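You operate a simulated robot arm through the tools that you are given. There is no shell and no other tool. Be economical: measure what you need, move in short steps, check, and stop when the job is done.

You run a simulated two-armed robot. Do the job below in one go: nothing can be reset, and whatever is moved stays where it is left.

TASK
On the bench top behind the sleeve block, fold the rag in half.

The check looks at the end state, three seconds after you hand in, the way a careful person would. Anything else that was tipped, shoved, dropped, spilled or broken makes it a failure. Flat cloth is picked up by pressing the open fingertips on it (5 to 10 N) and closing them slowly along it; thin cloth reads only 2 to 8 mm in the jaws.

THE ROBOT
Two 7-joint arms with two-finger parallel grippers on one trunk, on a base that drives. Base frame: it is fixed to the floor where the robot stands at the start and does not move with it; the origin is under the middle of the robot, x ahead of it, y to its left, z up. Lengths are in mm, angles in rad, forces in N, time in s.
The left shoulder is at the start at [70, 134, 1201], the right one opposite. Places, roughly: bench top behind the sleeve block [500, 0, 900]. Payload 1.57 kg a hand.
The tool frame of a hand sits at the grasp point between the pads (the TCP): z along the fingers, y along the line on which they close. The tips reach 30 mm beyond it. Largest opening 80 mm; finger width 17, thickness 12; the body of the gripper, 40 by 82 mm, starts 80 mm behind the TCP.
Orientation is that of the tool frame in the base frame, as [roll, pitch, yaw] about the fixed x, y, z axes, in that order (R = Rz(yaw) Ry(pitch) Rx(roll)). With the fingers straight down and closing along the base's y, the tool's x points along the base's -x, its y along +y and its z along -z.

THE INTERFACE
- The arms move only by the tool servo_tool. It takes "left_series", "right_series" or both (then of equal length, played together; a hand with none holds still); each is a list of rows, each an object of numbers (a shift or turn left out is 0, a gripper value left out holds the last): "x", "y", "z": the shift along the tool's x, y, z in mm; "rx", "ry", "rz": the turn, a rotation vector about the tool's x, y, z in rad; "hand": the opening in per cent of the stroke, from 0 (shut) to 100 (fully open). In form: [{"x": .., "y": .., "z": .., "rx": .., "ry": .., "rz": .., "hand": ..}, ...]. A call has 1 to 12 rows; each row is the pose to reach, as a shift and turn from the pose commanded when the call began, along the tool's axes at that moment. Rows are played at 5 a second. More than 50 mm and 0.15 rad between two rows, or a gripper value outside its range, and nothing of the call is played. Where a pose cannot be reached the arm comes as near as it can. A force on the tool above 40 N (or 10 N above the force at the start of the call, whichever is more), or a blocked arm, ends the call early, and 0.2 s more pass. Each finger travels about 153 mm/s and halts on what it meets, pressing with about 43 N; the grip force reading is that of the motor and also rises with nothing between the fingers. The clock runs only during rows and for 0.2 s after the last one: add rows that repeat a pose to give the fingers time. The reply holds the time, the measured pose of the TCP, the force on the tool along the base axes, the opening and the grip force, in the units named above and with some noise.
- Cameras (640 x 400 px; columns grow to the right, rows downward): "scene" is now at [125.1, 14.1, 1405.5]; the picture's right is [0.19, -0.98, 0.00], its down [-0.76, -0.15, -0.63] and it looks along [0.62, 0.12, -0.77] (base axes); focal length 283 px, centre (320, 200). "left" rides on the left gripper at [72, 7, -122] in its tool frame; the picture's right is [-0.09, 1.00, 0.00], its down [-0.84, -0.08, -0.54] and it looks along [-0.54, -0.05, 0.84] (tool axes); focal length 238 px, centre (320, 200). "right" rides on the right gripper at [72, -7, -122] in its tool frame; the picture's right is [0.09, 1.00, 0.00], its down [-0.84, 0.08, -0.54] and it looks along [-0.54, 0.05, 0.84] (tool axes); focal length 238 px, centre (320, 200). There is no depth. A picture from a camera that has moved, and an enlarged one, comes with that camera's place and axes in the base frame and with its lens.
- snapshot(camera): a new picture of that camera. No time passes.
- slide_trunk(by): slides the trunk up (or, below 0, down) by that many mm; the arms and the scene camera ride with it, the base frame stays. It gives what a move gives, with no picture.
- roll_base(legs): drives the robot by 1 to 6 legs, each [ahead, left, turn to the left] in mm, mm and rad, along the robot's own axes; the way and the turn of a leg run together, so that a leg with both is an arc; at most 1500 mm and 3.142 rad a leg. The arms and the cameras ride along, it lands a little off, and it stops where it bumps. It gives what a move gives.
- pan_tilt(pan, tilt): turns the head with the scene camera to pan (to the left, within 1.501 rad either way) and tilt (down, from -0.506 to 1.204), counted from straight ahead of the robot. It gives what a move gives.
- enlarge(camera, box): a new picture of the part [left, top, right, bottom] of that camera's present view, enlarged. No time passes.
- sign_off(): hands the job in; it is judged then, once.

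Go step by step. Nothing tells you exact positions but the pictures and the camera data: compare them with the known pose of the tool, close in by small moves and look again before you grip or let go. The budget is 120 turns and 92 pictures, counting those below and the enlarged ones. Unless the task says otherwise, let go and move clear before handing in, and close with one line.

The tools are called after "Request:" by a JSON object that holds its "method" and its "body". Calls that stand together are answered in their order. servo_tool: Moves the arms, as the interface text tells. Its arguments: {"type":"object","properties":{"left_series":{"type":"array","items":{"type":"object","properties":{"x":{"type":"number"},"y":{"type":"number"},"z":{"type":"number"},"rx":{"type":"number"},"ry":{"type":"number"},"rz":{"type":"number"},"hand":{"type":"number"}}}},"right_series":{"type":"array","items":{"type":"object","properties":{"x":{"type":"number"},"y":{"type":"number"},"z":{"type":"number"},"rx":{"type":"number"},"ry":{"type":"number"},"rz":{"type":"number"},"hand":{"type":"number"}}}}},"required":[]} The other tools are called the same way: slide_trunk (by) slides the trunk up or down; roll_base (legs) drives the base; pan_tilt (pan, tilt) turns the head that bears the scene camera; snapshot (camera) takes a picture; enlarge (camera, box) takes an enlarged picture of a part of a camera's view; sign_off () hands the job in.

At the start:

```text
time_s: 0.0
left_eef_pos: [454.0, 241.6, 1070.5]
left_tool_rot: [3.141, 0.0, -3.141]
left_wrist_force: [0.8, 0.6, 0.0]
left_finger_gap: 80.1
left_grip_force: 0.1
right_eef_pos: [482.5, -263.3, 999.0]
right_tool_rot: [3.141, 0.0, 3.139]
right_wrist_force: [-0.2, -0.5, 0.3]
right_finger_gap: 80.1
right_grip_force: 0.1
trunk travel left (down, up): [-775.0, 165.0]
robot x, y, heading: [-1.7, 0.8, -0.002]
head pan, tilt: [0.188, 0.885]
```

scene: 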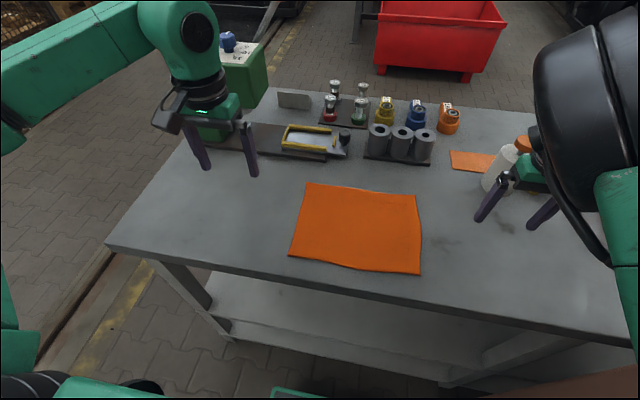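
right: 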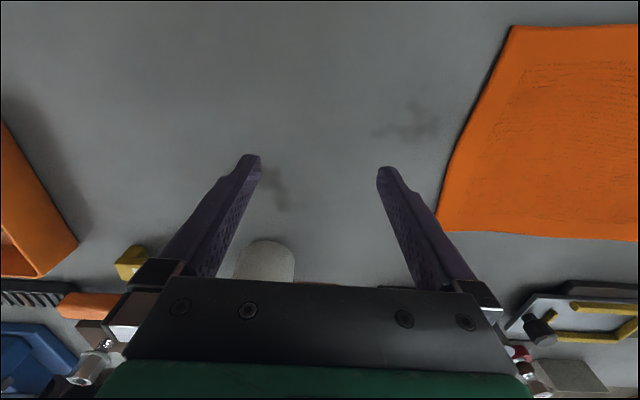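
left: 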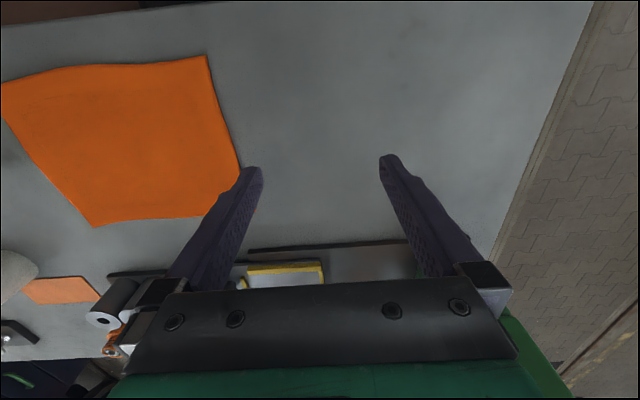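

I see the large orange rag lying flat at about x 405–635, y −145..140. My plan is to take both near corners and carry them to the far edge. First I'll look at the clearance between the base and the bench.

Request:
{"method": "pan_tilt", "body": {"pan": 0.0, "tilt": 1.1}}

Request:
{"method": "snapshot", "body": {"camera": "scene"}}

```text
time_s: 0.7
left_eef_pos: [454.2, 241.0, 1069.3]
left_tool_rot: [-3.14, 0.0, -3.141]
left_wrist_force: [-0.3, 0.3, 0.1]
left_finger_gap: 79.9
left_grip_force: 0.0
right_eef_pos: [483.3, -264.1, 1000.4]
right_tool_rot: [3.139, 0.0, 3.136]
right_wrist_force: [-0.7, 0.1, -0.6]
right_finger_gap: 80.3
right_grip_force: 0.1
trunk travel left (down, up): [-775.0, 165.0]
robot x, y, heading: [2.2, 1.5, 0.006]
head pan, tilt: [0.0, 1.1]
```

```text
88 pictures are left
camera scene: at [113.2, -0.2, 1390.5], right [0.0, -1.0, 0.0], down [-0.89, 0.0, -0.45], along [0.45, 0.0, -0.89], focal length 283 px, centre (320, 200)
```

scene: 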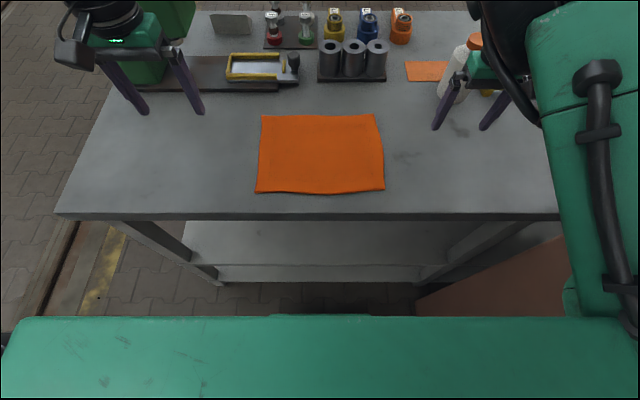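

The rag corners come out at about A(630,147), B(636,−140), C(413,−142) and D(408,139). The bench front is at x≈353 and the robot's front is at or below about 225, so I'll drive 60 mm ahead to have reach at the far edge.

Request:
{"method": "roll_base", "body": {"legs": [[60, 0, 0]]}}

Request:
{"method": "snapshot", "body": {"camera": "scene"}}

```text
time_s: 1.7
left_eef_pos: [508.8, 241.5, 1072.8]
left_tool_rot: [3.14, 0.007, -3.138]
left_wrist_force: [-0.9, 0.9, 0.1]
left_finger_gap: 79.9
left_grip_force: 0.0
right_eef_pos: [540.0, -262.9, 1001.9]
right_tool_rot: [3.139, 0.005, 3.141]
right_wrist_force: [-0.7, -0.7, 0.0]
right_finger_gap: 80.1
right_grip_force: 0.1
trunk travel left (down, up): [-775.0, 165.0]
robot x, y, heading: [58.6, -0.9, -0.001]
head pan, tilt: [0.0, 1.1]
```

```text
87 pictures are left
camera scene: at [167.1, -0.1, 1391.1], right [0.0, -1.0, 0.0], down [-0.89, 0.0, -0.46], along [0.46, 0.0, -0.89], focal length 283 px, centre (320, 200)
```

scene: 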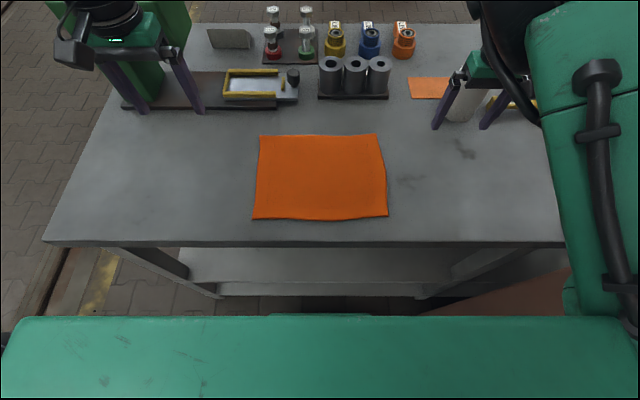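

The base is placed. Next, both hands go over the near corners at tip height about 890, with a moderate opening.

Request:
{"method": "servo_tool", "body": {"left_series": [{"x": 15, "y": -20, "z": 26, "hand": 45}, {"x": 30, "y": -40, "z": 51}, {"x": 45, "y": -60, "z": 77}, {"x": 60, "y": -80, "z": 102}, {"x": 75, "y": -101, "z": 128}, {"x": 88, "y": -121, "z": 150}, {"x": 88, "y": -121, "z": 150}], "right_series": [{"x": 19, "y": 23, "z": 0, "hand": 45}, {"x": 38, "y": 47, "z": 13}, {"x": 58, "y": 70, "z": 30}, {"x": 77, "y": 93, "z": 47}, {"x": 97, "y": 117, "z": 64}, {"x": 116, "y": 140, "z": 80}, {"x": 116, "y": 140, "z": 80}]}}

Request:
{"method": "snapshot", "body": {"camera": "scene"}}

Request:
{"method": "snapshot", "body": {"camera": "left"}}

Request:
{"method": "snapshot", "body": {"camera": "right"}}

```text
time_s: 3.1
left_eef_pos: [432.0, 124.9, 933.4]
left_tool_rot: [-3.133, 0.016, -3.135]
left_wrist_force: [-3.2, 2.0, 14.5]
left_finger_gap: 34.6
left_grip_force: 0.0
right_eef_pos: [504.8, -253.1, 939.5]
right_tool_rot: [3.133, -0.003, 3.133]
right_wrist_force: [0.8, 0.2, 1.0]
right_finger_gap: 36.0
right_grip_force: 0.2
right hand out of reach, approached as far as the arm can: row 2, 3, 4, 5, 6
trunk travel left (down, up): [-775.0, 165.0]
robot x, y, heading: [58.9, -0.6, 0.002]
head pan, tilt: [0.0, 1.1]
stopped in row 6 (left hand): the force on the tool passed its limit (the readings are from after the stop); the commanded pose is now the measured one
```

```text
86 pictures are left
camera scene: at [171.1, -0.1, 1390.8], right [0.0, -1.0, 0.0], down [-0.89, 0.0, -0.46], along [0.46, 0.0, -0.89], focal length 283 px, centre (320, 200)
```

scene: 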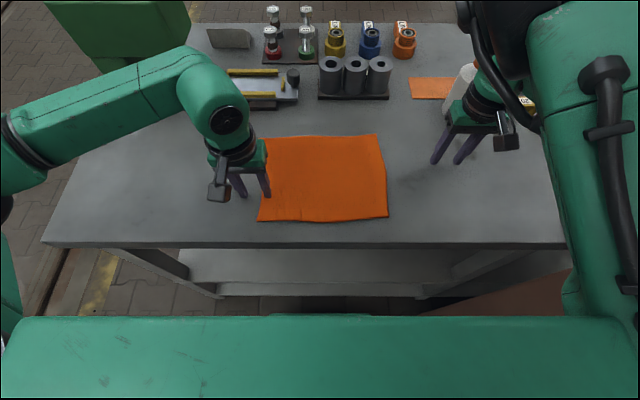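

```text
85 pictures are left
camera left: at [357.8, 132.7, 1054.3], right [0.09, 1.0, -0.01], down [0.83, -0.07, 0.56], along [0.55, -0.05, -0.83], focal length 238 px, centre (320, 200)
```

left: 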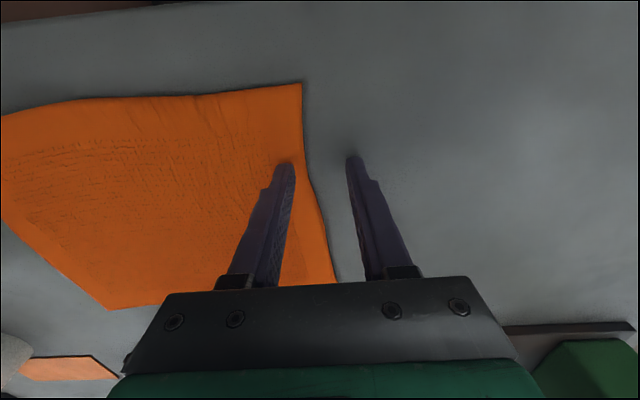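

```text
84 pictures are left
camera right: at [433.3, -260.1, 1061.4], right [-0.08, 1.0, 0.01], down [0.84, 0.07, 0.54], along [0.54, 0.05, -0.84], focal length 238 px, centre (320, 200)
```

right: 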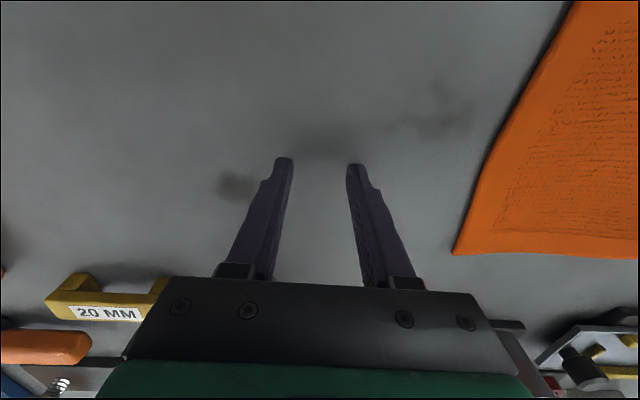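

The left tips touched at TCP z≈933, so the bench top is really at about z 900. That puts the rag at x 380–580, y −128..130. I'll lift the left hand and test how the right arm moves.

Request:
{"method": "servo_tool", "body": {"left_series": [{"z": -20}, {"z": -50}, {"z": -70}, {"z": -70}], "right_series": [{"z": -20}, {"z": -40}, {"z": -60}, {"z": -60, "y": 20}]}}

Request:
{"method": "snapshot", "body": {"camera": "scene"}}

```text
time_s: 4.1
left_eef_pos: [432.2, 126.1, 999.2]
left_tool_rot: [-3.133, 0.014, -3.136]
left_wrist_force: [-1.2, -0.2, -0.5]
left_finger_gap: 36.1
left_grip_force: 0.1
right_eef_pos: [510.3, -247.0, 995.7]
right_tool_rot: [3.112, -0.019, 3.112]
right_wrist_force: [0.0, -0.5, 0.2]
right_finger_gap: 35.6
right_grip_force: 0.1
right hand out of reach, approached as far as the arm can: row 4
trunk travel left (down, up): [-775.0, 165.0]
robot x, y, heading: [61.9, -0.4, 0.0]
head pan, tilt: [0.0, 1.1]
```

```text
83 pictures are left
camera scene: at [174.0, 0.7, 1390.4], right [0.0, -1.0, 0.0], down [-0.89, 0.0, -0.45], along [0.45, 0.0, -0.89], focal length 283 px, centre (320, 200)
```

scene: 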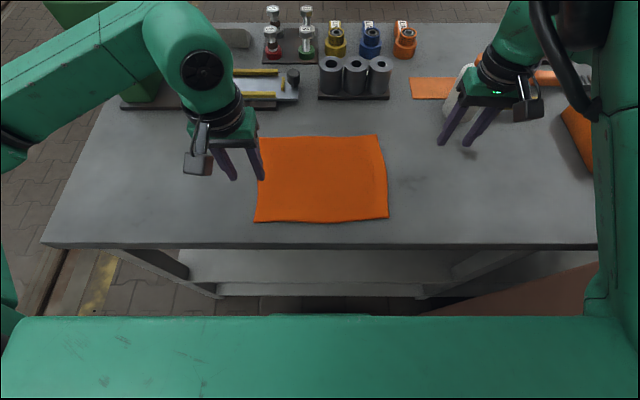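

The right arm is held at a joint limit going inward, so I'll try turning its wrist and moving in to find a free way.

Request:
{"method": "servo_tool", "body": {"right_series": [{"rz": 0.14, "y": 0}, {"rz": 0.28, "y": 0}, {"rz": 0.42, "y": 0}, {"rz": 0.42, "y": 15}, {"rz": 0.42, "y": 30}, {"rz": 0.42, "y": 45}]}}

```text
time_s: 5.5
left_eef_pos: [431.7, 126.0, 999.5]
left_tool_rot: [-3.134, 0.015, -3.133]
left_wrist_force: [-0.6, -0.3, -1.3]
left_finger_gap: 36.3
left_grip_force: 0.0
right_eef_pos: [530.4, -235.7, 1002.6]
right_tool_rot: [3.112, -0.017, 2.696]
right_wrist_force: [-0.6, 0.1, 0.6]
right_finger_gap: 36.2
right_grip_force: 0.1
right hand out of reach, approached as far as the arm can: row 4, 5, 6
trunk travel left (down, up): [-775.0, 165.0]
robot x, y, heading: [58.6, 1.3, 0.001]
head pan, tilt: [0.0, 1.1]
```

The turn worked but the inward motion is still limited. I'll go round another way: yaw back, out to the side, back toward the robot, then in.

Request:
{"method": "servo_tool", "body": {"right_series": [{"rz": -0.14}, {"rz": -0.28}, {"rz": -0.42}, {"rz": -0.42, "x": -18, "y": -36}, {"rz": -0.42, "x": -36, "y": -72}, {"rz": -0.42, "x": 0, "y": -90}, {"rz": -0.42, "x": 36, "y": -108}, {"rz": -0.42, "x": 72, "y": -126}]}}

Request:
{"method": "snapshot", "body": {"camera": "scene"}}

```text
time_s: 7.3
left_eef_pos: [430.5, 126.4, 1000.4]
left_tool_rot: [-3.135, 0.014, -3.135]
left_wrist_force: [-0.2, -0.1, 0.0]
left_finger_gap: 36.0
left_grip_force: 0.1
right_eef_pos: [407.9, -321.3, 998.8]
right_tool_rot: [3.111, -0.012, 3.114]
right_wrist_force: [-0.2, 0.4, -0.1]
right_finger_gap: 36.1
right_grip_force: 0.0
trunk travel left (down, up): [-775.0, 165.0]
robot x, y, heading: [60.0, 1.1, 0.005]
head pan, tilt: [0.0, 1.1]
```

```text
82 pictures are left
camera scene: at [172.5, -0.1, 1390.6], right [0.0, -1.0, 0.0], down [-0.89, 0.0, -0.45], along [0.45, 0.0, -0.89], focal length 283 px, centre (320, 200)
```

scene: 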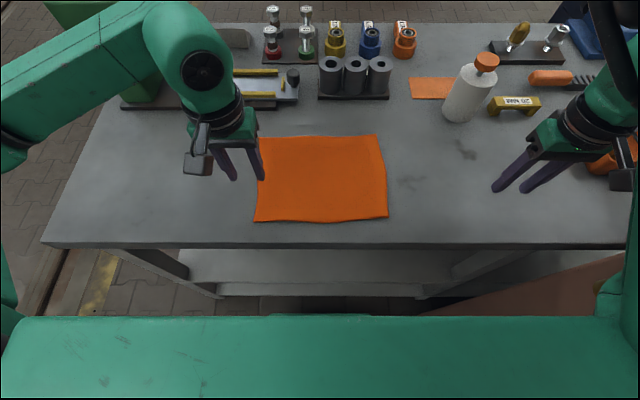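

The hand came back freely to (408,−321). Now I'll move it straight inward.

Request:
{"method": "servo_tool", "body": {"right_series": [{"y": 25}, {"y": 50}, {"y": 75}, {"y": 100}, {"y": 125}, {"y": 150}, {"y": 175}, {"y": 205}]}}

Request:
{"method": "snapshot", "body": {"camera": "scene"}}

```text
time_s: 9.1
left_eef_pos: [431.5, 126.7, 999.3]
left_tool_rot: [-3.135, 0.014, -3.135]
left_wrist_force: [0.9, -1.3, -0.2]
left_finger_gap: 36.2
left_grip_force: 0.0
right_eef_pos: [433.0, -260.7, 1026.3]
right_tool_rot: [3.123, -0.001, 3.132]
right_wrist_force: [0.4, -0.2, 0.4]
right_finger_gap: 35.9
right_grip_force: 0.1
right hand out of reach, approached as far as the arm can: row 3, 4, 5, 6, 7, 8
trunk travel left (down, up): [-775.0, 165.0]
robot x, y, heading: [60.2, 0.2, -0.001]
head pan, tilt: [0.0, 1.1]
```

```text
81 pictures are left
camera scene: at [173.6, 0.3, 1390.5], right [0.0, -1.0, 0.0], down [-0.89, 0.0, -0.45], along [0.45, 0.0, -0.89], focal length 283 px, centre (320, 200)
```

scene: 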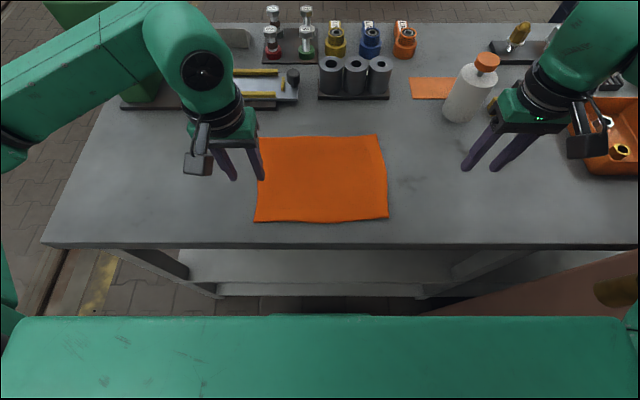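

The right arm is still limited inward, and it seems too folded. I'll raise the trunk to give the arms more room and try again.

Request:
{"method": "slide_trunk", "body": {"by": 140}}

Request:
{"method": "servo_tool", "body": {"right_series": [{"z": 30}, {"z": 60}, {"z": 90}, {"z": 120}, {"z": 120, "y": 25}, {"z": 120, "y": 50}, {"z": 120, "y": 75}, {"z": 120, "y": 100}]}}

Request:
{"method": "snapshot", "body": {"camera": "scene"}}

```text
time_s: 10.8
left_eef_pos: [431.9, 125.3, 1139.7]
left_tool_rot: [-3.136, 0.015, -3.135]
left_wrist_force: [0.3, 0.4, -0.6]
left_finger_gap: 36.3
left_grip_force: 0.0
right_eef_pos: [432.7, -262.9, 1164.6]
right_tool_rot: [3.123, -0.005, 3.128]
right_wrist_force: [-0.7, -0.4, -0.2]
right_finger_gap: 36.1
right_grip_force: 0.1
trunk travel left (down, up): [-915.0, 25.0]
robot x, y, heading: [64.5, 3.5, 0.002]
head pan, tilt: [0.0, 1.1]
```

```text
time_s: 12.6
left_eef_pos: [432.6, 126.6, 1139.2]
left_tool_rot: [-3.135, 0.014, -3.136]
left_wrist_force: [0.0, -0.7, 0.1]
left_finger_gap: 36.0
left_grip_force: 0.0
right_eef_pos: [482.9, -265.3, 1050.0]
right_tool_rot: [3.134, -0.007, 3.138]
right_wrist_force: [0.7, -0.2, 0.3]
right_finger_gap: 35.9
right_grip_force: 0.1
right hand out of reach, approached as far as the arm can: row 1, 2, 3, 4, 5, 6, 7, 8
trunk travel left (down, up): [-915.0, 25.0]
robot x, y, heading: [61.1, -2.9, -0.002]
head pan, tilt: [0.0, 1.1]
```

```text
80 pictures are left
camera scene: at [174.4, 0.3, 1530.4], right [0.0, -1.0, 0.0], down [-0.89, 0.0, -0.45], along [0.45, 0.0, -0.89], focal length 283 px, centre (320, 200)
```

scene: 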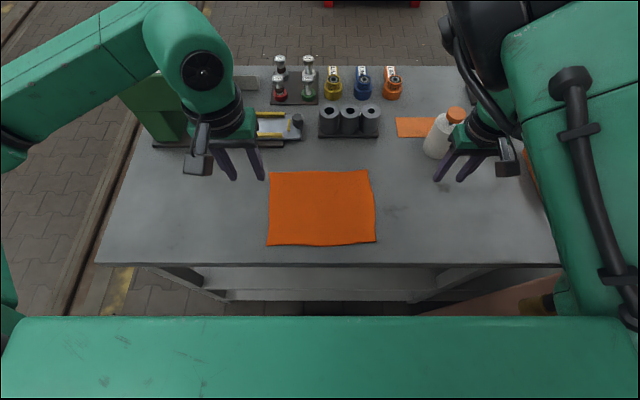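

The right arm's elbow is up in an awkward posture. I'll bring the hand up, out and far back, so it takes the mirror of the left arm's posture, then go inward.

Request:
{"method": "servo_tool", "body": {"right_series": [{"z": -30, "y": -20}, {"z": -60, "y": -45}, {"z": -80, "y": -75}, {"z": -80, "y": -100, "x": 30}, {"z": -80, "y": -115, "x": 65}, {"z": -80, "y": -120, "x": 100}, {"z": -80, "y": -120, "x": 140}, {"z": -80, "y": -110, "x": 170}, {"z": -80, "y": -80, "x": 180}, {"z": -80, "y": -45, "x": 180}, {"z": -80, "y": -10, "x": 180}, {"z": -80, "y": 25, "x": 180}]}}

Request:
{"method": "snapshot", "body": {"camera": "scene"}}

```text
time_s: 15.2
left_eef_pos: [454.2, 191.7, 1134.4]
left_tool_rot: [-3.107, 0.014, -3.041]
left_wrist_force: [-0.3, 1.2, 0.0]
left_finger_gap: 36.0
left_grip_force: 0.0
right_eef_pos: [388.8, -212.7, 1109.7]
right_tool_rot: [-3.121, -0.005, -3.056]
right_wrist_force: [2.1, 0.6, -0.5]
right_finger_gap: 36.0
right_grip_force: 0.0
right hand out of reach, approached as far as the arm can: row 8, 9, 10, 11, 12
trunk travel left (down, up): [-915.0, 25.0]
robot x, y, heading: [98.3, 4.3, 0.093]
head pan, tilt: [0.0, 1.1]
```

```text
79 pictures are left
camera scene: at [209.6, 54.4, 1529.4], right [0.1, -1.0, 0.03], down [-0.89, -0.1, -0.45], along [0.45, 0.02, -0.89], focal length 283 px, centre (320, 200)
```

scene: 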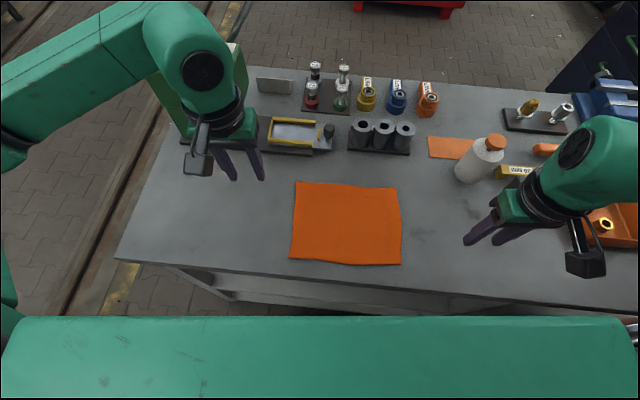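

The base has turned and is leaning slightly, so the right arm must be pressing on something out of view. I'll look to the right before moving anything.

Request:
{"method": "pan_tilt", "body": {"pan": -1.2, "tilt": 0.9}}

Request:
{"method": "snapshot", "body": {"camera": "scene"}}

```text
time_s: 16.6
left_eef_pos: [460.5, 186.0, 1130.0]
left_tool_rot: [-3.102, 0.0, -3.064]
left_wrist_force: [-0.9, -0.5, -1.1]
left_finger_gap: 35.9
left_grip_force: 0.1
right_eef_pos: [386.2, -217.9, 1107.1]
right_tool_rot: [-3.116, -0.019, -3.077]
right_wrist_force: [0.4, 0.1, -0.3]
right_finger_gap: 36.1
right_grip_force: 0.1
trunk travel left (down, up): [-915.0, 25.0]
robot x, y, heading: [86.2, 0.6, 0.072]
head pan, tilt: [-1.201, 0.901]
```

```text
78 pictures are left
camera scene: at [186.0, -17.8, 1544.6], right [-0.9, -0.43, 0.02], down [-0.34, 0.69, -0.64], along [0.26, -0.59, -0.77], focal length 283 px, centre (320, 200)
```

scene: 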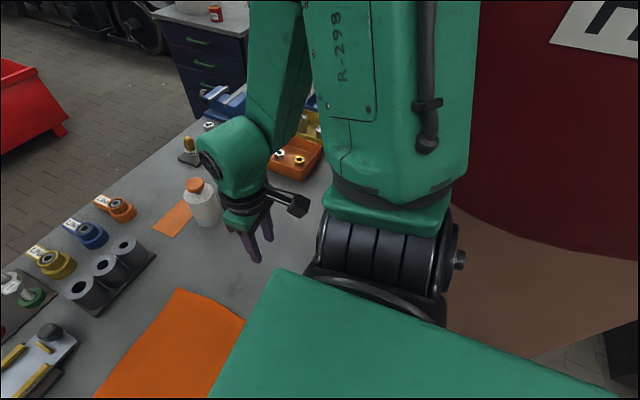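

A big column stands to the robot's right and the right elbow is pressing on it, which explains the limit and the turned base. I'll ease the right hand forward again to take the pressure off.

Request:
{"method": "servo_tool", "body": {"right_series": [{"x": -15, "z": -5}, {"x": -30, "z": -10}, {"x": -45, "z": -15}, {"x": -60, "z": -20}, {"x": -75, "z": -20}, {"x": -90, "z": -20}, {"x": -100, "z": -20}, {"x": -100, "z": -20}]}}

Request:
{"method": "snapshot", "body": {"camera": "scene"}}

```text
time_s: 18.4
left_eef_pos: [428.8, 127.9, 1140.1]
left_tool_rot: [-3.133, 0.018, -3.134]
left_wrist_force: [-2.2, -0.7, -0.7]
left_finger_gap: 35.6
left_grip_force: 0.0
right_eef_pos: [429.8, -271.5, 1126.2]
right_tool_rot: [3.105, 0.012, 3.121]
right_wrist_force: [-1.0, 0.3, -0.1]
right_finger_gap: 35.9
right_grip_force: 0.0
right hand out of reach, approached as far as the arm can: row 1, 2, 3, 4, 5, 6, 7, 8
trunk travel left (down, up): [-915.0, 25.0]
robot x, y, heading: [60.0, 2.9, 0.004]
head pan, tilt: [-1.201, 0.901]
```

```text
77 pictures are left
camera scene: at [135.1, -69.9, 1544.5], right [-0.93, -0.36, 0.0], down [-0.28, 0.73, -0.62], along [0.23, -0.58, -0.78], focal length 283 px, centre (320, 200)
```

scene: 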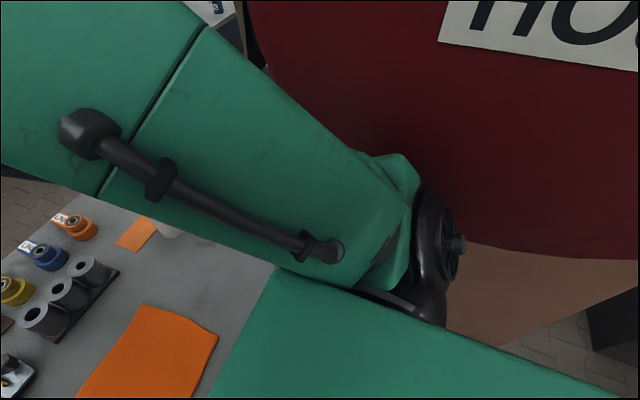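

The base sprang back to its place and the arm is clear of the column, which carries a sign reading "HO…". I'll check the left side for room to shift the robot away from it.

Request:
{"method": "pan_tilt", "body": {"pan": 1.2, "tilt": 0.9}}

Request:
{"method": "snapshot", "body": {"camera": "scene"}}

Request:
{"method": "pan_tilt", "body": {"pan": -1.5, "tilt": 0.5}}

Request:
{"method": "snapshot", "body": {"camera": "scene"}}

```text
time_s: 20.6
left_eef_pos: [431.1, 126.3, 1139.4]
left_tool_rot: [-3.134, 0.014, -3.134]
left_wrist_force: [-0.8, 0.9, -0.7]
left_finger_gap: 36.0
left_grip_force: 0.0
right_eef_pos: [429.2, -271.4, 1120.6]
right_tool_rot: [3.104, -0.004, 3.119]
right_wrist_force: [-0.2, 0.5, -1.0]
right_finger_gap: 36.2
right_grip_force: 0.1
trunk travel left (down, up): [-915.0, 25.0]
robot x, y, heading: [62.7, 2.3, 0.001]
head pan, tilt: [1.201, 0.901]
```

```text
76 pictures are left
camera scene: at [137.8, 70.4, 1544.3], right [0.93, -0.36, 0.0], down [-0.28, -0.73, -0.62], along [0.22, 0.58, -0.78], focal length 283 px, centre (320, 200)
```

scene: 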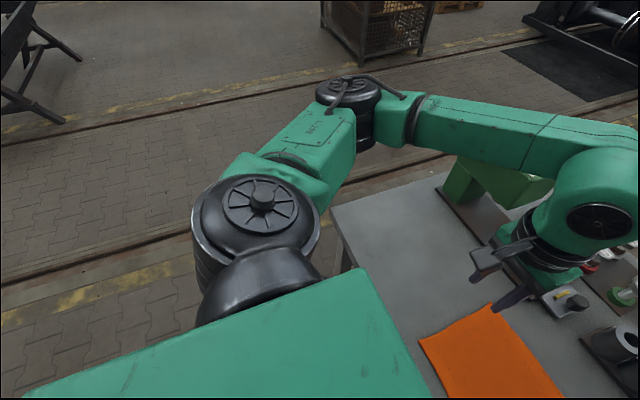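

```text
time_s: 23.0
left_eef_pos: [432.6, 126.6, 1138.0]
left_tool_rot: [-3.135, 0.014, -3.134]
left_wrist_force: [0.1, 0.0, 0.4]
left_finger_gap: 36.2
left_grip_force: 0.1
right_eef_pos: [429.2, -271.2, 1120.5]
right_tool_rot: [3.104, -0.006, 3.119]
right_wrist_force: [0.0, 0.9, -1.0]
right_finger_gap: 35.8
right_grip_force: 0.0
trunk travel left (down, up): [-915.0, 25.0]
robot x, y, heading: [62.0, 2.7, 0.004]
head pan, tilt: [-1.499, 0.499]
```

```text
75 pictures are left
camera scene: at [117.2, -90.7, 1578.2], right [-1.0, -0.07, 0.0], down [-0.04, 0.48, -0.88], along [0.07, -0.88, -0.48], focal length 283 px, centre (320, 200)
```

scene: 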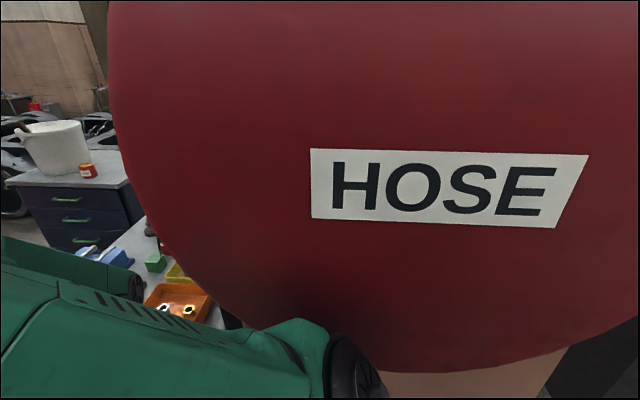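

It's a hose reel beside the right shoulder, and the left side is open floor. I'll drive 180 mm left to give the right elbow room.

Request:
{"method": "roll_base", "body": {"legs": [[0, 180, 0]]}}

Request:
{"method": "pan_tilt", "body": {"pan": -0.4, "tilt": 1.0}}

Request:
{"method": "snapshot", "body": {"camera": "scene"}}

```text
time_s: 24.5
left_eef_pos: [431.2, 305.8, 1139.6]
left_tool_rot: [-3.139, 0.016, -3.136]
left_wrist_force: [0.2, -0.3, 0.3]
left_finger_gap: 35.8
left_grip_force: 0.0
right_eef_pos: [427.6, -91.2, 1119.5]
right_tool_rot: [3.102, -0.006, 3.117]
right_wrist_force: [-0.5, -0.8, -0.7]
right_finger_gap: 36.1
right_grip_force: 0.1
trunk travel left (down, up): [-915.0, 25.0]
robot x, y, heading: [57.5, 181.5, 0.007]
head pan, tilt: [-1.499, 0.499]
```

```text
time_s: 25.8
left_eef_pos: [431.5, 309.1, 1139.1]
left_tool_rot: [-3.135, 0.013, -3.136]
left_wrist_force: [-0.1, 0.0, 0.3]
left_finger_gap: 35.8
left_grip_force: 0.1
right_eef_pos: [426.8, -87.3, 1120.7]
right_tool_rot: [3.099, -0.005, 3.115]
right_wrist_force: [-0.9, 0.5, 0.1]
right_finger_gap: 36.2
right_grip_force: 0.1
trunk travel left (down, up): [-915.0, 25.0]
robot x, y, heading: [60.2, 186.4, 0.005]
head pan, tilt: [-0.4, 1.0]
```

```text
74 pictures are left
camera scene: at [174.4, 156.0, 1537.1], right [-0.39, -0.92, 0.0], down [-0.78, 0.33, -0.54], along [0.5, -0.21, -0.84], focal length 283 px, centre (320, 200)
```

scene: 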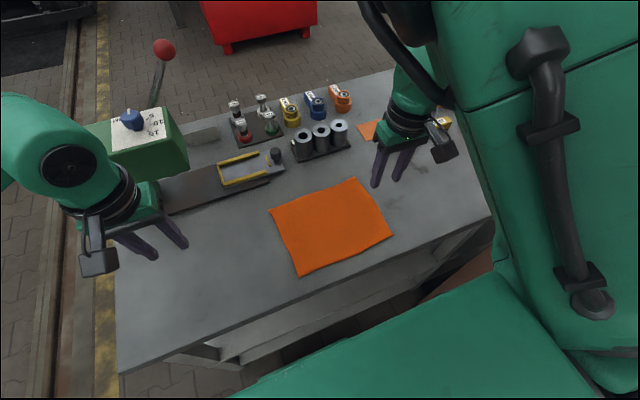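

Now there's clearance. I'll lower the right hand over the near-right corner in short steps, watching the base heading.

Request:
{"method": "servo_tool", "body": {"right_series": [{"z": 20}, {"z": 45}, {"z": 70}, {"z": 95, "x": 5}, {"z": 110, "x": 15, "y": -8}, {"z": 130, "x": 25, "y": -16}, {"z": 150, "x": 35, "y": -24}, {"z": 150, "x": 35, "y": -24}]}}

Request:
{"method": "snapshot", "body": {"camera": "scene"}}

```text
time_s: 27.6
left_eef_pos: [431.6, 310.2, 1139.7]
left_tool_rot: [-3.134, 0.014, -3.137]
left_wrist_force: [0.2, -0.4, -0.9]
left_finger_gap: 35.9
left_grip_force: 0.0
right_eef_pos: [395.5, -116.9, 970.2]
right_tool_rot: [3.103, -0.008, 3.117]
right_wrist_force: [-0.5, 0.7, -0.5]
right_finger_gap: 35.9
right_grip_force: 0.1
right hand out of reach, approached as far as the arm can: row 2, 3, 4, 5, 6, 7, 8
trunk travel left (down, up): [-915.0, 25.0]
robot x, y, heading: [63.9, 185.2, -0.001]
head pan, tilt: [-0.4, 1.0]
```

```text
73 pictures are left
camera scene: at [174.3, 156.5, 1537.1], right [-0.39, -0.92, 0.0], down [-0.78, 0.33, -0.54], along [0.5, -0.21, -0.84], focal length 283 px, centre (320, 200)
```

scene: 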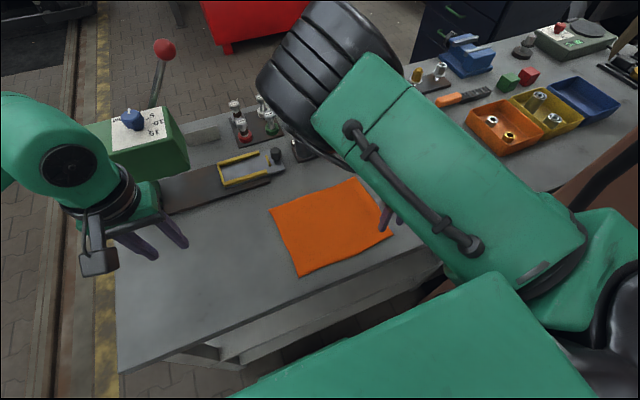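

The right hand is above the near-right corner. Now the left hand lowers and comes inward to the near-left corner.

Request:
{"method": "servo_tool", "body": {"left_series": [{"z": 35}, {"z": 70}, {"z": 105}, {"z": 140}, {"z": 160, "x": 10, "y": -20}, {"z": 170, "x": 20, "y": -50}, {"z": 170, "x": 30, "y": -85}, {"z": 170, "x": 35, "y": -120}, {"z": 170, "x": 40, "y": -150}, {"z": 170, "x": 40, "y": -150}]}}

Request:
{"method": "pan_tilt", "body": {"pan": -0.1, "tilt": 1.1}}

Request:
{"method": "snapshot", "body": {"camera": "scene"}}

Request:
{"method": "snapshot", "body": {"camera": "right"}}

```text
time_s: 29.8
left_eef_pos: [395.0, 159.8, 970.6]
left_tool_rot: [-3.134, 0.014, -3.137]
left_wrist_force: [-0.7, 0.6, -0.2]
left_finger_gap: 35.8
left_grip_force: 0.1
right_eef_pos: [394.6, -116.7, 970.0]
right_tool_rot: [3.105, -0.007, 3.117]
right_wrist_force: [-0.4, -0.2, 1.1]
right_finger_gap: 35.8
right_grip_force: 0.1
trunk travel left (down, up): [-915.0, 25.0]
robot x, y, heading: [59.5, 182.6, 0.002]
head pan, tilt: [-0.4, 1.0]
```

```text
time_s: 30.6
left_eef_pos: [394.5, 158.1, 970.3]
left_tool_rot: [-3.133, 0.016, -3.135]
left_wrist_force: [-0.9, -1.1, -0.4]
left_finger_gap: 35.6
left_grip_force: 0.1
right_eef_pos: [395.5, -116.2, 970.6]
right_tool_rot: [3.102, -0.006, 3.116]
right_wrist_force: [-0.8, -0.1, 0.3]
right_finger_gap: 35.9
right_grip_force: 0.1
trunk travel left (down, up): [-915.0, 25.0]
robot x, y, heading: [61.7, 186.2, -0.001]
head pan, tilt: [-0.099, 1.1]
```

```text
72 pictures are left
camera scene: at [173.0, 177.5, 1530.5], right [-0.1, -1.0, 0.0], down [-0.89, 0.09, -0.45], along [0.45, -0.05, -0.89], focal length 283 px, centre (320, 200)
```

scene: 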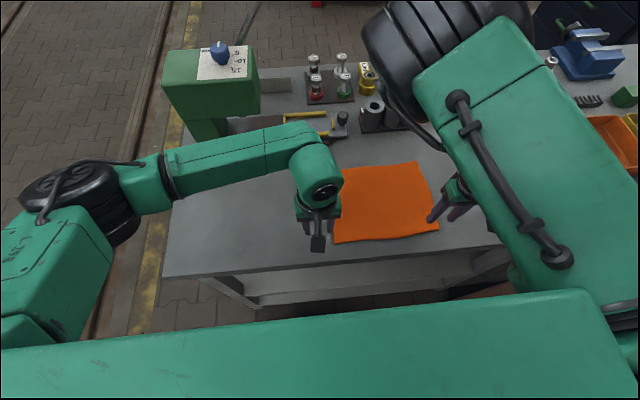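

```text
71 pictures are left
camera right: at [324.4, -125.1, 1091.6], right [-0.07, 1.0, 0.04], down [0.84, 0.04, 0.54], along [0.54, 0.07, -0.84], focal length 238 px, centre (320, 200)
```

right: 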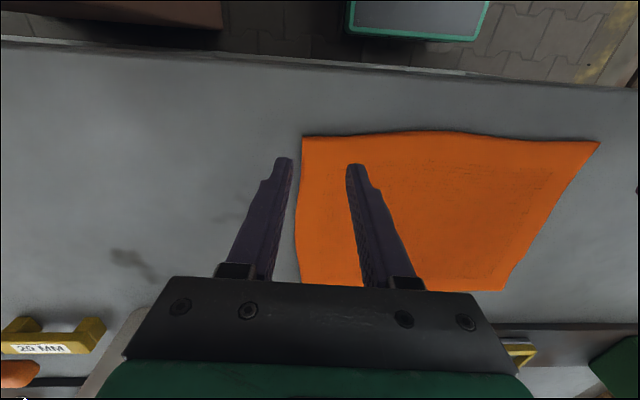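

From the right camera the near corners come out at about (386,−127) and (377,124). I'll move both hands to about 28 mm inside the side edges with a narrower opening, still hovering.

Request:
{"method": "servo_tool", "body": {"left_series": [{"y": -20, "hand": 30}, {"y": -42, "x": 2, "z": 8}, {"y": -64, "x": 4, "z": 18}, {"y": -64, "x": 4, "z": 25}, {"y": -64, "x": 4, "z": 25}], "right_series": [{"y": 6, "hand": 30}, {"y": 12, "x": -1, "z": 8}, {"y": 18, "x": -2, "z": 18}, {"y": 18, "x": -2, "z": 25, "rx": 0.03}, {"y": 18, "x": -2, "z": 25, "rx": 0.03}]}}

Request:
{"method": "snapshot", "body": {"camera": "left"}}

Request:
{"method": "snapshot", "body": {"camera": "right"}}

```text
time_s: 31.8
left_eef_pos: [391.0, 95.8, 947.6]
left_tool_rot: [-3.132, 0.014, -3.138]
left_wrist_force: [-1.0, -0.2, -0.4]
left_finger_gap: 23.9
left_grip_force: 0.0
right_eef_pos: [406.4, -119.0, 943.8]
right_tool_rot: [3.133, -0.007, 3.117]
right_wrist_force: [-0.6, -0.2, -0.4]
right_finger_gap: 24.1
right_grip_force: 0.0
right hand out of reach, approached as far as the arm can: row 1, 2, 3, 4, 5
trunk travel left (down, up): [-915.0, 25.0]
robot x, y, heading: [58.9, 182.8, 0.001]
head pan, tilt: [-0.099, 1.1]
```

```text
70 pictures are left
camera left: at [317.8, 102.8, 1069.3], right [0.09, 1.0, -0.01], down [0.83, -0.07, 0.55], along [0.55, -0.05, -0.83], focal length 238 px, centre (320, 200)
```

left: 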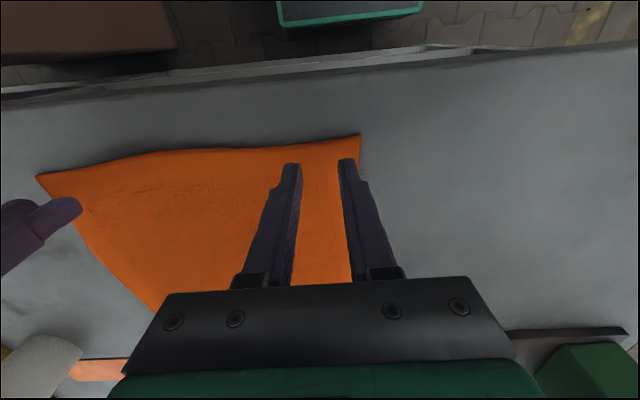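

```text
69 pictures are left
camera right: at [334.9, -124.1, 1065.5], right [-0.07, 1.0, 0.01], down [0.84, 0.05, 0.54], along [0.54, 0.04, -0.84], focal length 238 px, centre (320, 200)
```

right: 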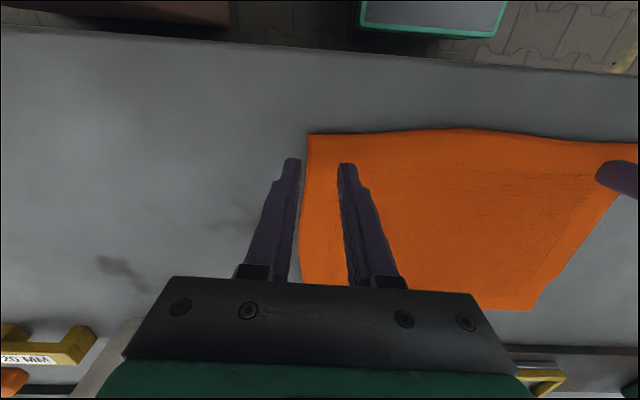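

The right hand is still just short inward. I'll raise both hands a little and shift the base 50 mm more to the left.

Request:
{"method": "servo_tool", "body": {"left_series": [{"z": -15}, {"z": -25}], "right_series": [{"z": -15}, {"z": -25}]}}

Request:
{"method": "roll_base", "body": {"legs": [[0, 50, 0]]}}

Request:
{"method": "servo_tool", "body": {"left_series": [{"y": -15}, {"y": -30, "x": 0}, {"y": -49, "x": 0}, {"y": -49, "x": 0}], "right_series": [{"y": -10}, {"y": -20, "x": 3}, {"y": -29, "x": 7}, {"y": -29, "x": 7}]}}

```text
time_s: 32.4
left_eef_pos: [391.7, 95.6, 972.8]
left_tool_rot: [-3.135, 0.013, -3.136]
left_wrist_force: [0.4, -0.4, 0.6]
left_finger_gap: 23.9
left_grip_force: 0.1
right_eef_pos: [407.8, -117.9, 969.4]
right_tool_rot: [3.133, -0.006, 3.119]
right_wrist_force: [0.7, -0.3, 0.3]
right_finger_gap: 24.0
right_grip_force: 0.1
trunk travel left (down, up): [-915.0, 25.0]
robot x, y, heading: [59.0, 182.1, -0.002]
head pan, tilt: [-0.099, 1.1]
```

```text
time_s: 33.4
left_eef_pos: [391.8, 136.5, 970.9]
left_tool_rot: [-3.142, 0.014, -3.139]
left_wrist_force: [-0.7, -0.3, 0.0]
left_finger_gap: 23.9
left_grip_force: 0.0
right_eef_pos: [407.7, -78.2, 966.8]
right_tool_rot: [3.127, -0.008, 3.114]
right_wrist_force: [-0.1, -1.4, 0.2]
right_finger_gap: 24.2
right_grip_force: 0.0
trunk travel left (down, up): [-915.0, 25.0]
robot x, y, heading: [58.7, 235.8, 0.003]
head pan, tilt: [-0.099, 1.1]
```

```text
time_s: 34.4
left_eef_pos: [391.0, 94.9, 973.8]
left_tool_rot: [-3.133, 0.015, -3.137]
left_wrist_force: [0.3, 0.9, 0.3]
left_finger_gap: 24.0
left_grip_force: 0.1
right_eef_pos: [398.4, -100.3, 968.1]
right_tool_rot: [3.134, -0.008, 3.115]
right_wrist_force: [-1.1, 0.4, 0.6]
right_finger_gap: 24.1
right_grip_force: 0.0
trunk travel left (down, up): [-915.0, 25.0]
robot x, y, heading: [61.9, 233.9, -0.001]
head pan, tilt: [-0.099, 1.1]
```

Both hands are now over the corners. I'll lower them to just above the cloth in short steps and read the forces.

Request:
{"method": "servo_tool", "body": {"left_series": [{"z": 12}, {"z": 24}, {"z": 32}, {"z": 35}, {"z": 37}, {"z": 38}, {"z": 38}], "right_series": [{"z": 12}, {"z": 22}, {"z": 26}, {"z": 29}, {"z": 31}, {"z": 32}, {"z": 32}]}}

Request:
{"method": "snapshot", "body": {"camera": "left"}}

Request:
{"method": "snapshot", "body": {"camera": "right"}}

```text
time_s: 36.0
left_eef_pos: [392.3, 93.8, 935.3]
left_tool_rot: [-3.133, 0.013, -3.138]
left_wrist_force: [-0.9, -0.1, 2.4]
left_finger_gap: 24.3
left_grip_force: 0.1
right_eef_pos: [397.5, -100.2, 936.7]
right_tool_rot: [3.132, -0.007, 3.115]
right_wrist_force: [0.1, 0.6, 0.6]
right_finger_gap: 23.9
right_grip_force: 0.0
trunk travel left (down, up): [-915.0, 25.0]
robot x, y, heading: [57.7, 232.8, 0.002]
head pan, tilt: [-0.099, 1.1]
```

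```text
68 pictures are left
camera left: at [317.7, 101.4, 1056.3], right [0.09, 1.0, -0.01], down [0.83, -0.07, 0.56], along [0.55, -0.06, -0.83], focal length 238 px, centre (320, 200)
```

left: 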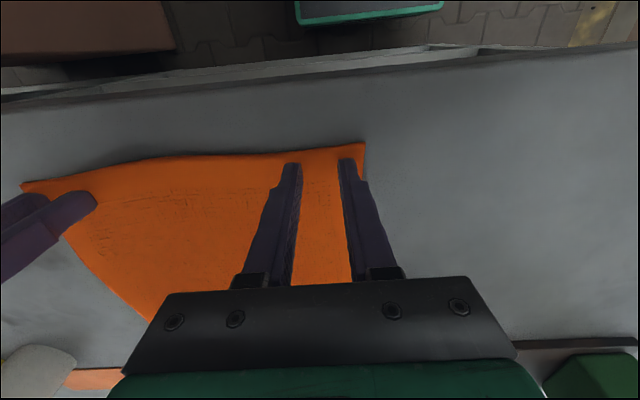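

```text
67 pictures are left
camera right: at [327.0, -104.4, 1058.5], right [-0.07, 1.0, 0.01], down [0.84, 0.05, 0.54], along [0.54, 0.04, -0.84], focal length 238 px, centre (320, 200)
```

right: 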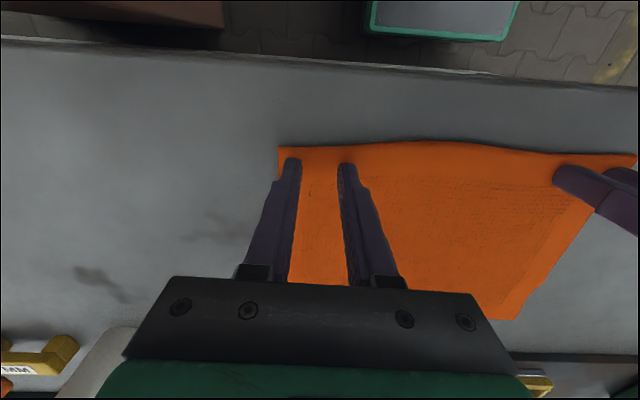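

The tips sit just inside both corners and the left is touching. I'll press in about a millimetre at a time toward 5–10 N.

Request:
{"method": "servo_tool", "body": {"left_series": [{"z": 0.5}, {"z": 1}, {"z": 1.5}, {"z": 1.5}], "right_series": [{"z": 1}, {"z": 1.7}, {"z": 2.3}, {"z": 2.3}]}}

```text
time_s: 37.0
left_eef_pos: [392.1, 93.7, 933.8]
left_tool_rot: [-3.132, 0.016, -3.137]
left_wrist_force: [2.1, -1.3, 12.7]
left_finger_gap: 23.9
left_grip_force: 0.1
right_eef_pos: [398.0, -98.9, 934.9]
right_tool_rot: [3.133, -0.006, 3.115]
right_wrist_force: [0.8, -0.1, 1.2]
right_finger_gap: 24.0
right_grip_force: 0.1
trunk travel left (down, up): [-915.0, 25.0]
robot x, y, heading: [63.0, 233.3, 0.003]
head pan, tilt: [-0.099, 1.1]
```

Request:
{"method": "servo_tool", "body": {"left_series": [{"z": -0.4}, {"z": -0.5}, {"z": -0.5}], "right_series": [{"z": 0.5}, {"z": 1.0}, {"z": 1.2}]}}

```text
time_s: 37.8
left_eef_pos: [391.4, 93.5, 932.9]
left_tool_rot: [-3.133, 0.014, -3.136]
left_wrist_force: [0.9, -0.8, 9.2]
left_finger_gap: 23.9
left_grip_force: 0.0
right_eef_pos: [398.1, -99.1, 934.3]
right_tool_rot: [3.133, -0.004, 3.115]
right_wrist_force: [1.3, 0.5, 2.0]
right_finger_gap: 24.0
right_grip_force: 0.0
trunk travel left (down, up): [-915.0, 25.0]
robot x, y, heading: [61.0, 235.2, 0.006]
head pan, tilt: [-0.099, 1.1]
```

The left is pressing at about 9 N and the right is just touching, so I'll press the right a little more.

Request:
{"method": "servo_tool", "body": {"right_series": [{"z": 0.4}, {"z": 0.7}, {"z": 0.7}]}}

```text
time_s: 38.6
left_eef_pos: [390.5, 93.1, 933.9]
left_tool_rot: [-3.134, 0.015, -3.137]
left_wrist_force: [0.1, -1.4, 5.6]
left_finger_gap: 24.2
left_grip_force: 0.0
right_eef_pos: [396.8, -99.5, 933.2]
right_tool_rot: [3.134, -0.006, 3.114]
right_wrist_force: [0.0, 0.7, 7.1]
right_finger_gap: 23.8
right_grip_force: 0.1
trunk travel left (down, up): [-915.0, 25.0]
robot x, y, heading: [61.8, 233.5, 0.0]
head pan, tilt: [-0.099, 1.1]
```

Both are pressing at about 6–7 N. I'll close slowly.

Request:
{"method": "servo_tool", "body": {"left_series": [{"hand": 27}, {"hand": 24}, {"hand": 21}, {"hand": 18}, {"hand": 15}, {"hand": 12}, {"hand": 9}, {"hand": 6}, {"hand": 3}, {"hand": 0}, {"hand": 0}, {"hand": 0}], "right_series": [{"hand": 27}, {"hand": 24}, {"hand": 21}, {"hand": 18}, {"hand": 15}, {"hand": 12}, {"hand": 9}, {"hand": 6}, {"hand": 3}, {"hand": 0}, {"hand": 0}, {"hand": 0}]}}

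Request:
{"method": "snapshot", "body": {"camera": "left"}}

Request:
{"method": "snapshot", "body": {"camera": "right"}}

```text
time_s: 41.2
left_eef_pos: [390.6, 93.2, 934.8]
left_tool_rot: [-3.134, 0.016, -3.137]
left_wrist_force: [0.0, 0.2, 5.7]
left_finger_gap: 0.0
left_grip_force: 21.3
right_eef_pos: [398.1, -99.1, 933.7]
right_tool_rot: [3.132, -0.005, 3.115]
right_wrist_force: [0.8, -0.6, 5.2]
right_finger_gap: 0.0
right_grip_force: 21.5
trunk travel left (down, up): [-915.0, 25.0]
robot x, y, heading: [61.0, 235.7, 0.002]
head pan, tilt: [-0.099, 1.1]
```

```text
66 pictures are left
camera left: at [317.1, 102.2, 1055.6], right [0.09, 1.0, -0.01], down [0.83, -0.07, 0.56], along [0.55, -0.06, -0.83], focal length 238 px, centre (320, 200)
```

left: 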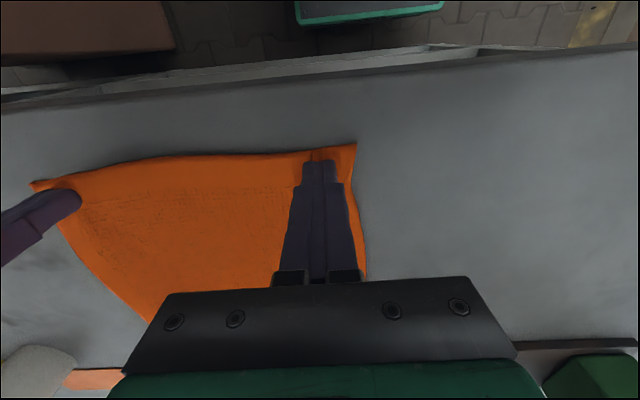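

```text
65 pictures are left
camera right: at [326.0, -103.8, 1055.1], right [-0.07, 1.0, 0.01], down [0.84, 0.05, 0.54], along [0.54, 0.04, -0.84], focal length 238 px, centre (320, 200)
```

right: 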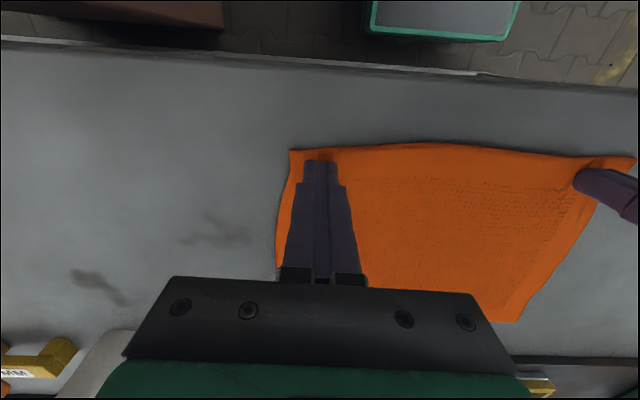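

The fingers read 0 mm, so the cloth slipped past them. I'll lift, reopen wider and slightly further in, then press harder.

Request:
{"method": "servo_tool", "body": {"left_series": [{"z": -8}, {"z": -12, "y": -4}, {"z": -12, "y": -8, "hand": 45}, {"z": -12, "y": -8}, {"z": -6, "y": -8}, {"z": -3, "y": -8}, {"z": -1, "y": -8}, {"z": 0, "y": -8}, {"z": 0.3, "y": -8}], "right_series": [{"z": -8}, {"z": -12, "y": 4}, {"z": -12, "y": 8, "hand": 45}, {"z": -12, "y": 8}, {"z": -6, "y": 8}, {"z": -3, "y": 8}, {"z": -1, "y": 8}, {"z": 0, "y": 8}, {"z": 0.3, "y": 8}]}}

Request:
{"method": "snapshot", "body": {"camera": "left"}}

```text
time_s: 43.2
left_eef_pos: [392.0, 85.7, 933.1]
left_tool_rot: [-3.131, 0.015, -3.138]
left_wrist_force: [1.9, 0.8, 9.0]
left_finger_gap: 36.1
left_grip_force: 0.0
right_eef_pos: [398.4, -91.5, 932.9]
right_tool_rot: [3.134, -0.006, 3.116]
right_wrist_force: [2.2, -0.6, 7.1]
right_finger_gap: 36.2
right_grip_force: 0.1
trunk travel left (down, up): [-915.0, 25.0]
robot x, y, heading: [58.7, 238.4, -0.001]
head pan, tilt: [-0.099, 1.1]
```

```text
64 pictures are left
camera left: at [317.7, 94.0, 1055.2], right [0.09, 1.0, -0.01], down [0.83, -0.07, 0.56], along [0.55, -0.06, -0.83], focal length 238 px, centre (320, 200)
```

left: 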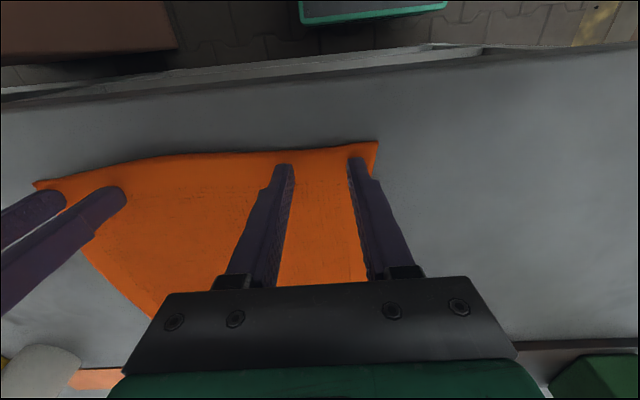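

Both are pressing at about 7–9 N with a 36 mm opening. I'll close slowly over two calls.

Request:
{"method": "servo_tool", "body": {"left_series": [{"hand": 43}, {"hand": 41}, {"hand": 39}, {"hand": 37}, {"hand": 35}, {"hand": 33}, {"hand": 31}, {"hand": 29}, {"hand": 27}, {"hand": 25}, {"hand": 23}, {"hand": 21}], "right_series": [{"hand": 43, "z": 0.2}, {"hand": 41, "z": 0.2}, {"hand": 39, "z": 0.2}, {"hand": 37, "z": 0.2}, {"hand": 35, "z": 0.2}, {"hand": 33, "z": 0.2}, {"hand": 31, "z": 0.2}, {"hand": 29, "z": 0.2}, {"hand": 27, "z": 0.2}, {"hand": 25, "z": 0.2}, {"hand": 23, "z": 0.2}, {"hand": 21, "z": 0.2}]}}

Request:
{"method": "snapshot", "body": {"camera": "left"}}

```text
time_s: 45.8
left_eef_pos: [390.9, 84.9, 933.7]
left_tool_rot: [-3.132, 0.015, -3.139]
left_wrist_force: [0.8, -1.1, 9.7]
left_finger_gap: 16.9
left_grip_force: 0.1
right_eef_pos: [398.0, -91.7, 933.9]
right_tool_rot: [3.134, -0.006, 3.114]
right_wrist_force: [0.1, 0.3, 7.8]
right_finger_gap: 17.1
right_grip_force: 0.0
trunk travel left (down, up): [-915.0, 25.0]
robot x, y, heading: [60.5, 229.8, -0.001]
head pan, tilt: [-0.099, 1.1]
```

```text
63 pictures are left
camera left: at [316.8, 94.0, 1055.0], right [0.09, 1.0, -0.01], down [0.83, -0.07, 0.56], along [0.55, -0.06, -0.83], focal length 238 px, centre (320, 200)
```

left: 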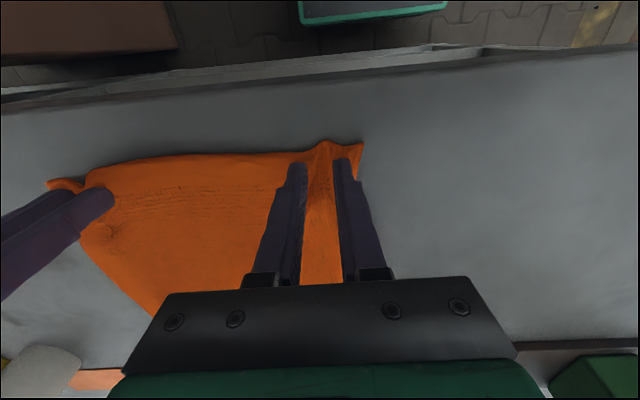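

A ridge is now forming between the fingers of both hands. I'll continue closing.

Request:
{"method": "servo_tool", "body": {"left_series": [{"hand": 19}, {"hand": 17}, {"hand": 15}, {"hand": 13}, {"hand": 11}, {"hand": 9}, {"hand": 7}, {"hand": 5}, {"hand": 3}, {"hand": 1}, {"hand": 0}, {"hand": 0}], "right_series": [{"hand": 19}, {"hand": 17}, {"hand": 15}, {"hand": 13}, {"hand": 11}, {"hand": 9}, {"hand": 7}, {"hand": 5}, {"hand": 3}, {"hand": 1}, {"hand": 0}, {"hand": 0}]}}

Request:
{"method": "snapshot", "body": {"camera": "left"}}

Request:
{"method": "snapshot", "body": {"camera": "right"}}

```text
time_s: 48.4
left_eef_pos: [392.0, 86.1, 933.4]
left_tool_rot: [-3.131, 0.017, -3.138]
left_wrist_force: [0.2, 0.6, 10.1]
left_finger_gap: 3.6
left_grip_force: 24.9
right_eef_pos: [396.8, -91.3, 933.5]
right_tool_rot: [3.134, -0.005, 3.116]
right_wrist_force: [0.3, -0.3, 6.1]
right_finger_gap: 0.0
right_grip_force: 21.4
trunk travel left (down, up): [-915.0, 25.0]
robot x, y, heading: [59.8, 231.1, 0.001]
head pan, tilt: [-0.099, 1.1]
```

```text
62 pictures are left
camera left: at [316.7, 93.9, 1055.1], right [0.09, 1.0, -0.01], down [0.83, -0.07, 0.56], along [0.55, -0.06, -0.83], focal length 238 px, centre (320, 200)
```

left: 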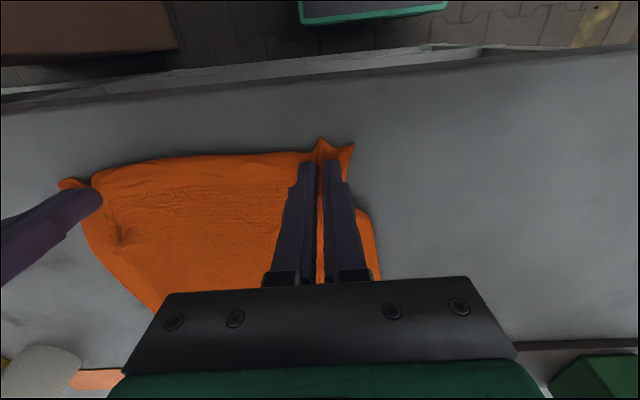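

```text
61 pictures are left
camera right: at [325.9, -95.5, 1055.1], right [-0.07, 1.0, 0.01], down [0.84, 0.05, 0.54], along [0.54, 0.04, -0.84], focal length 238 px, centre (320, 200)
```

right: 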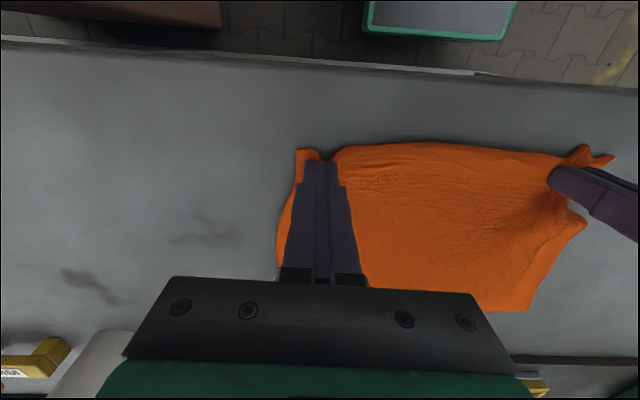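

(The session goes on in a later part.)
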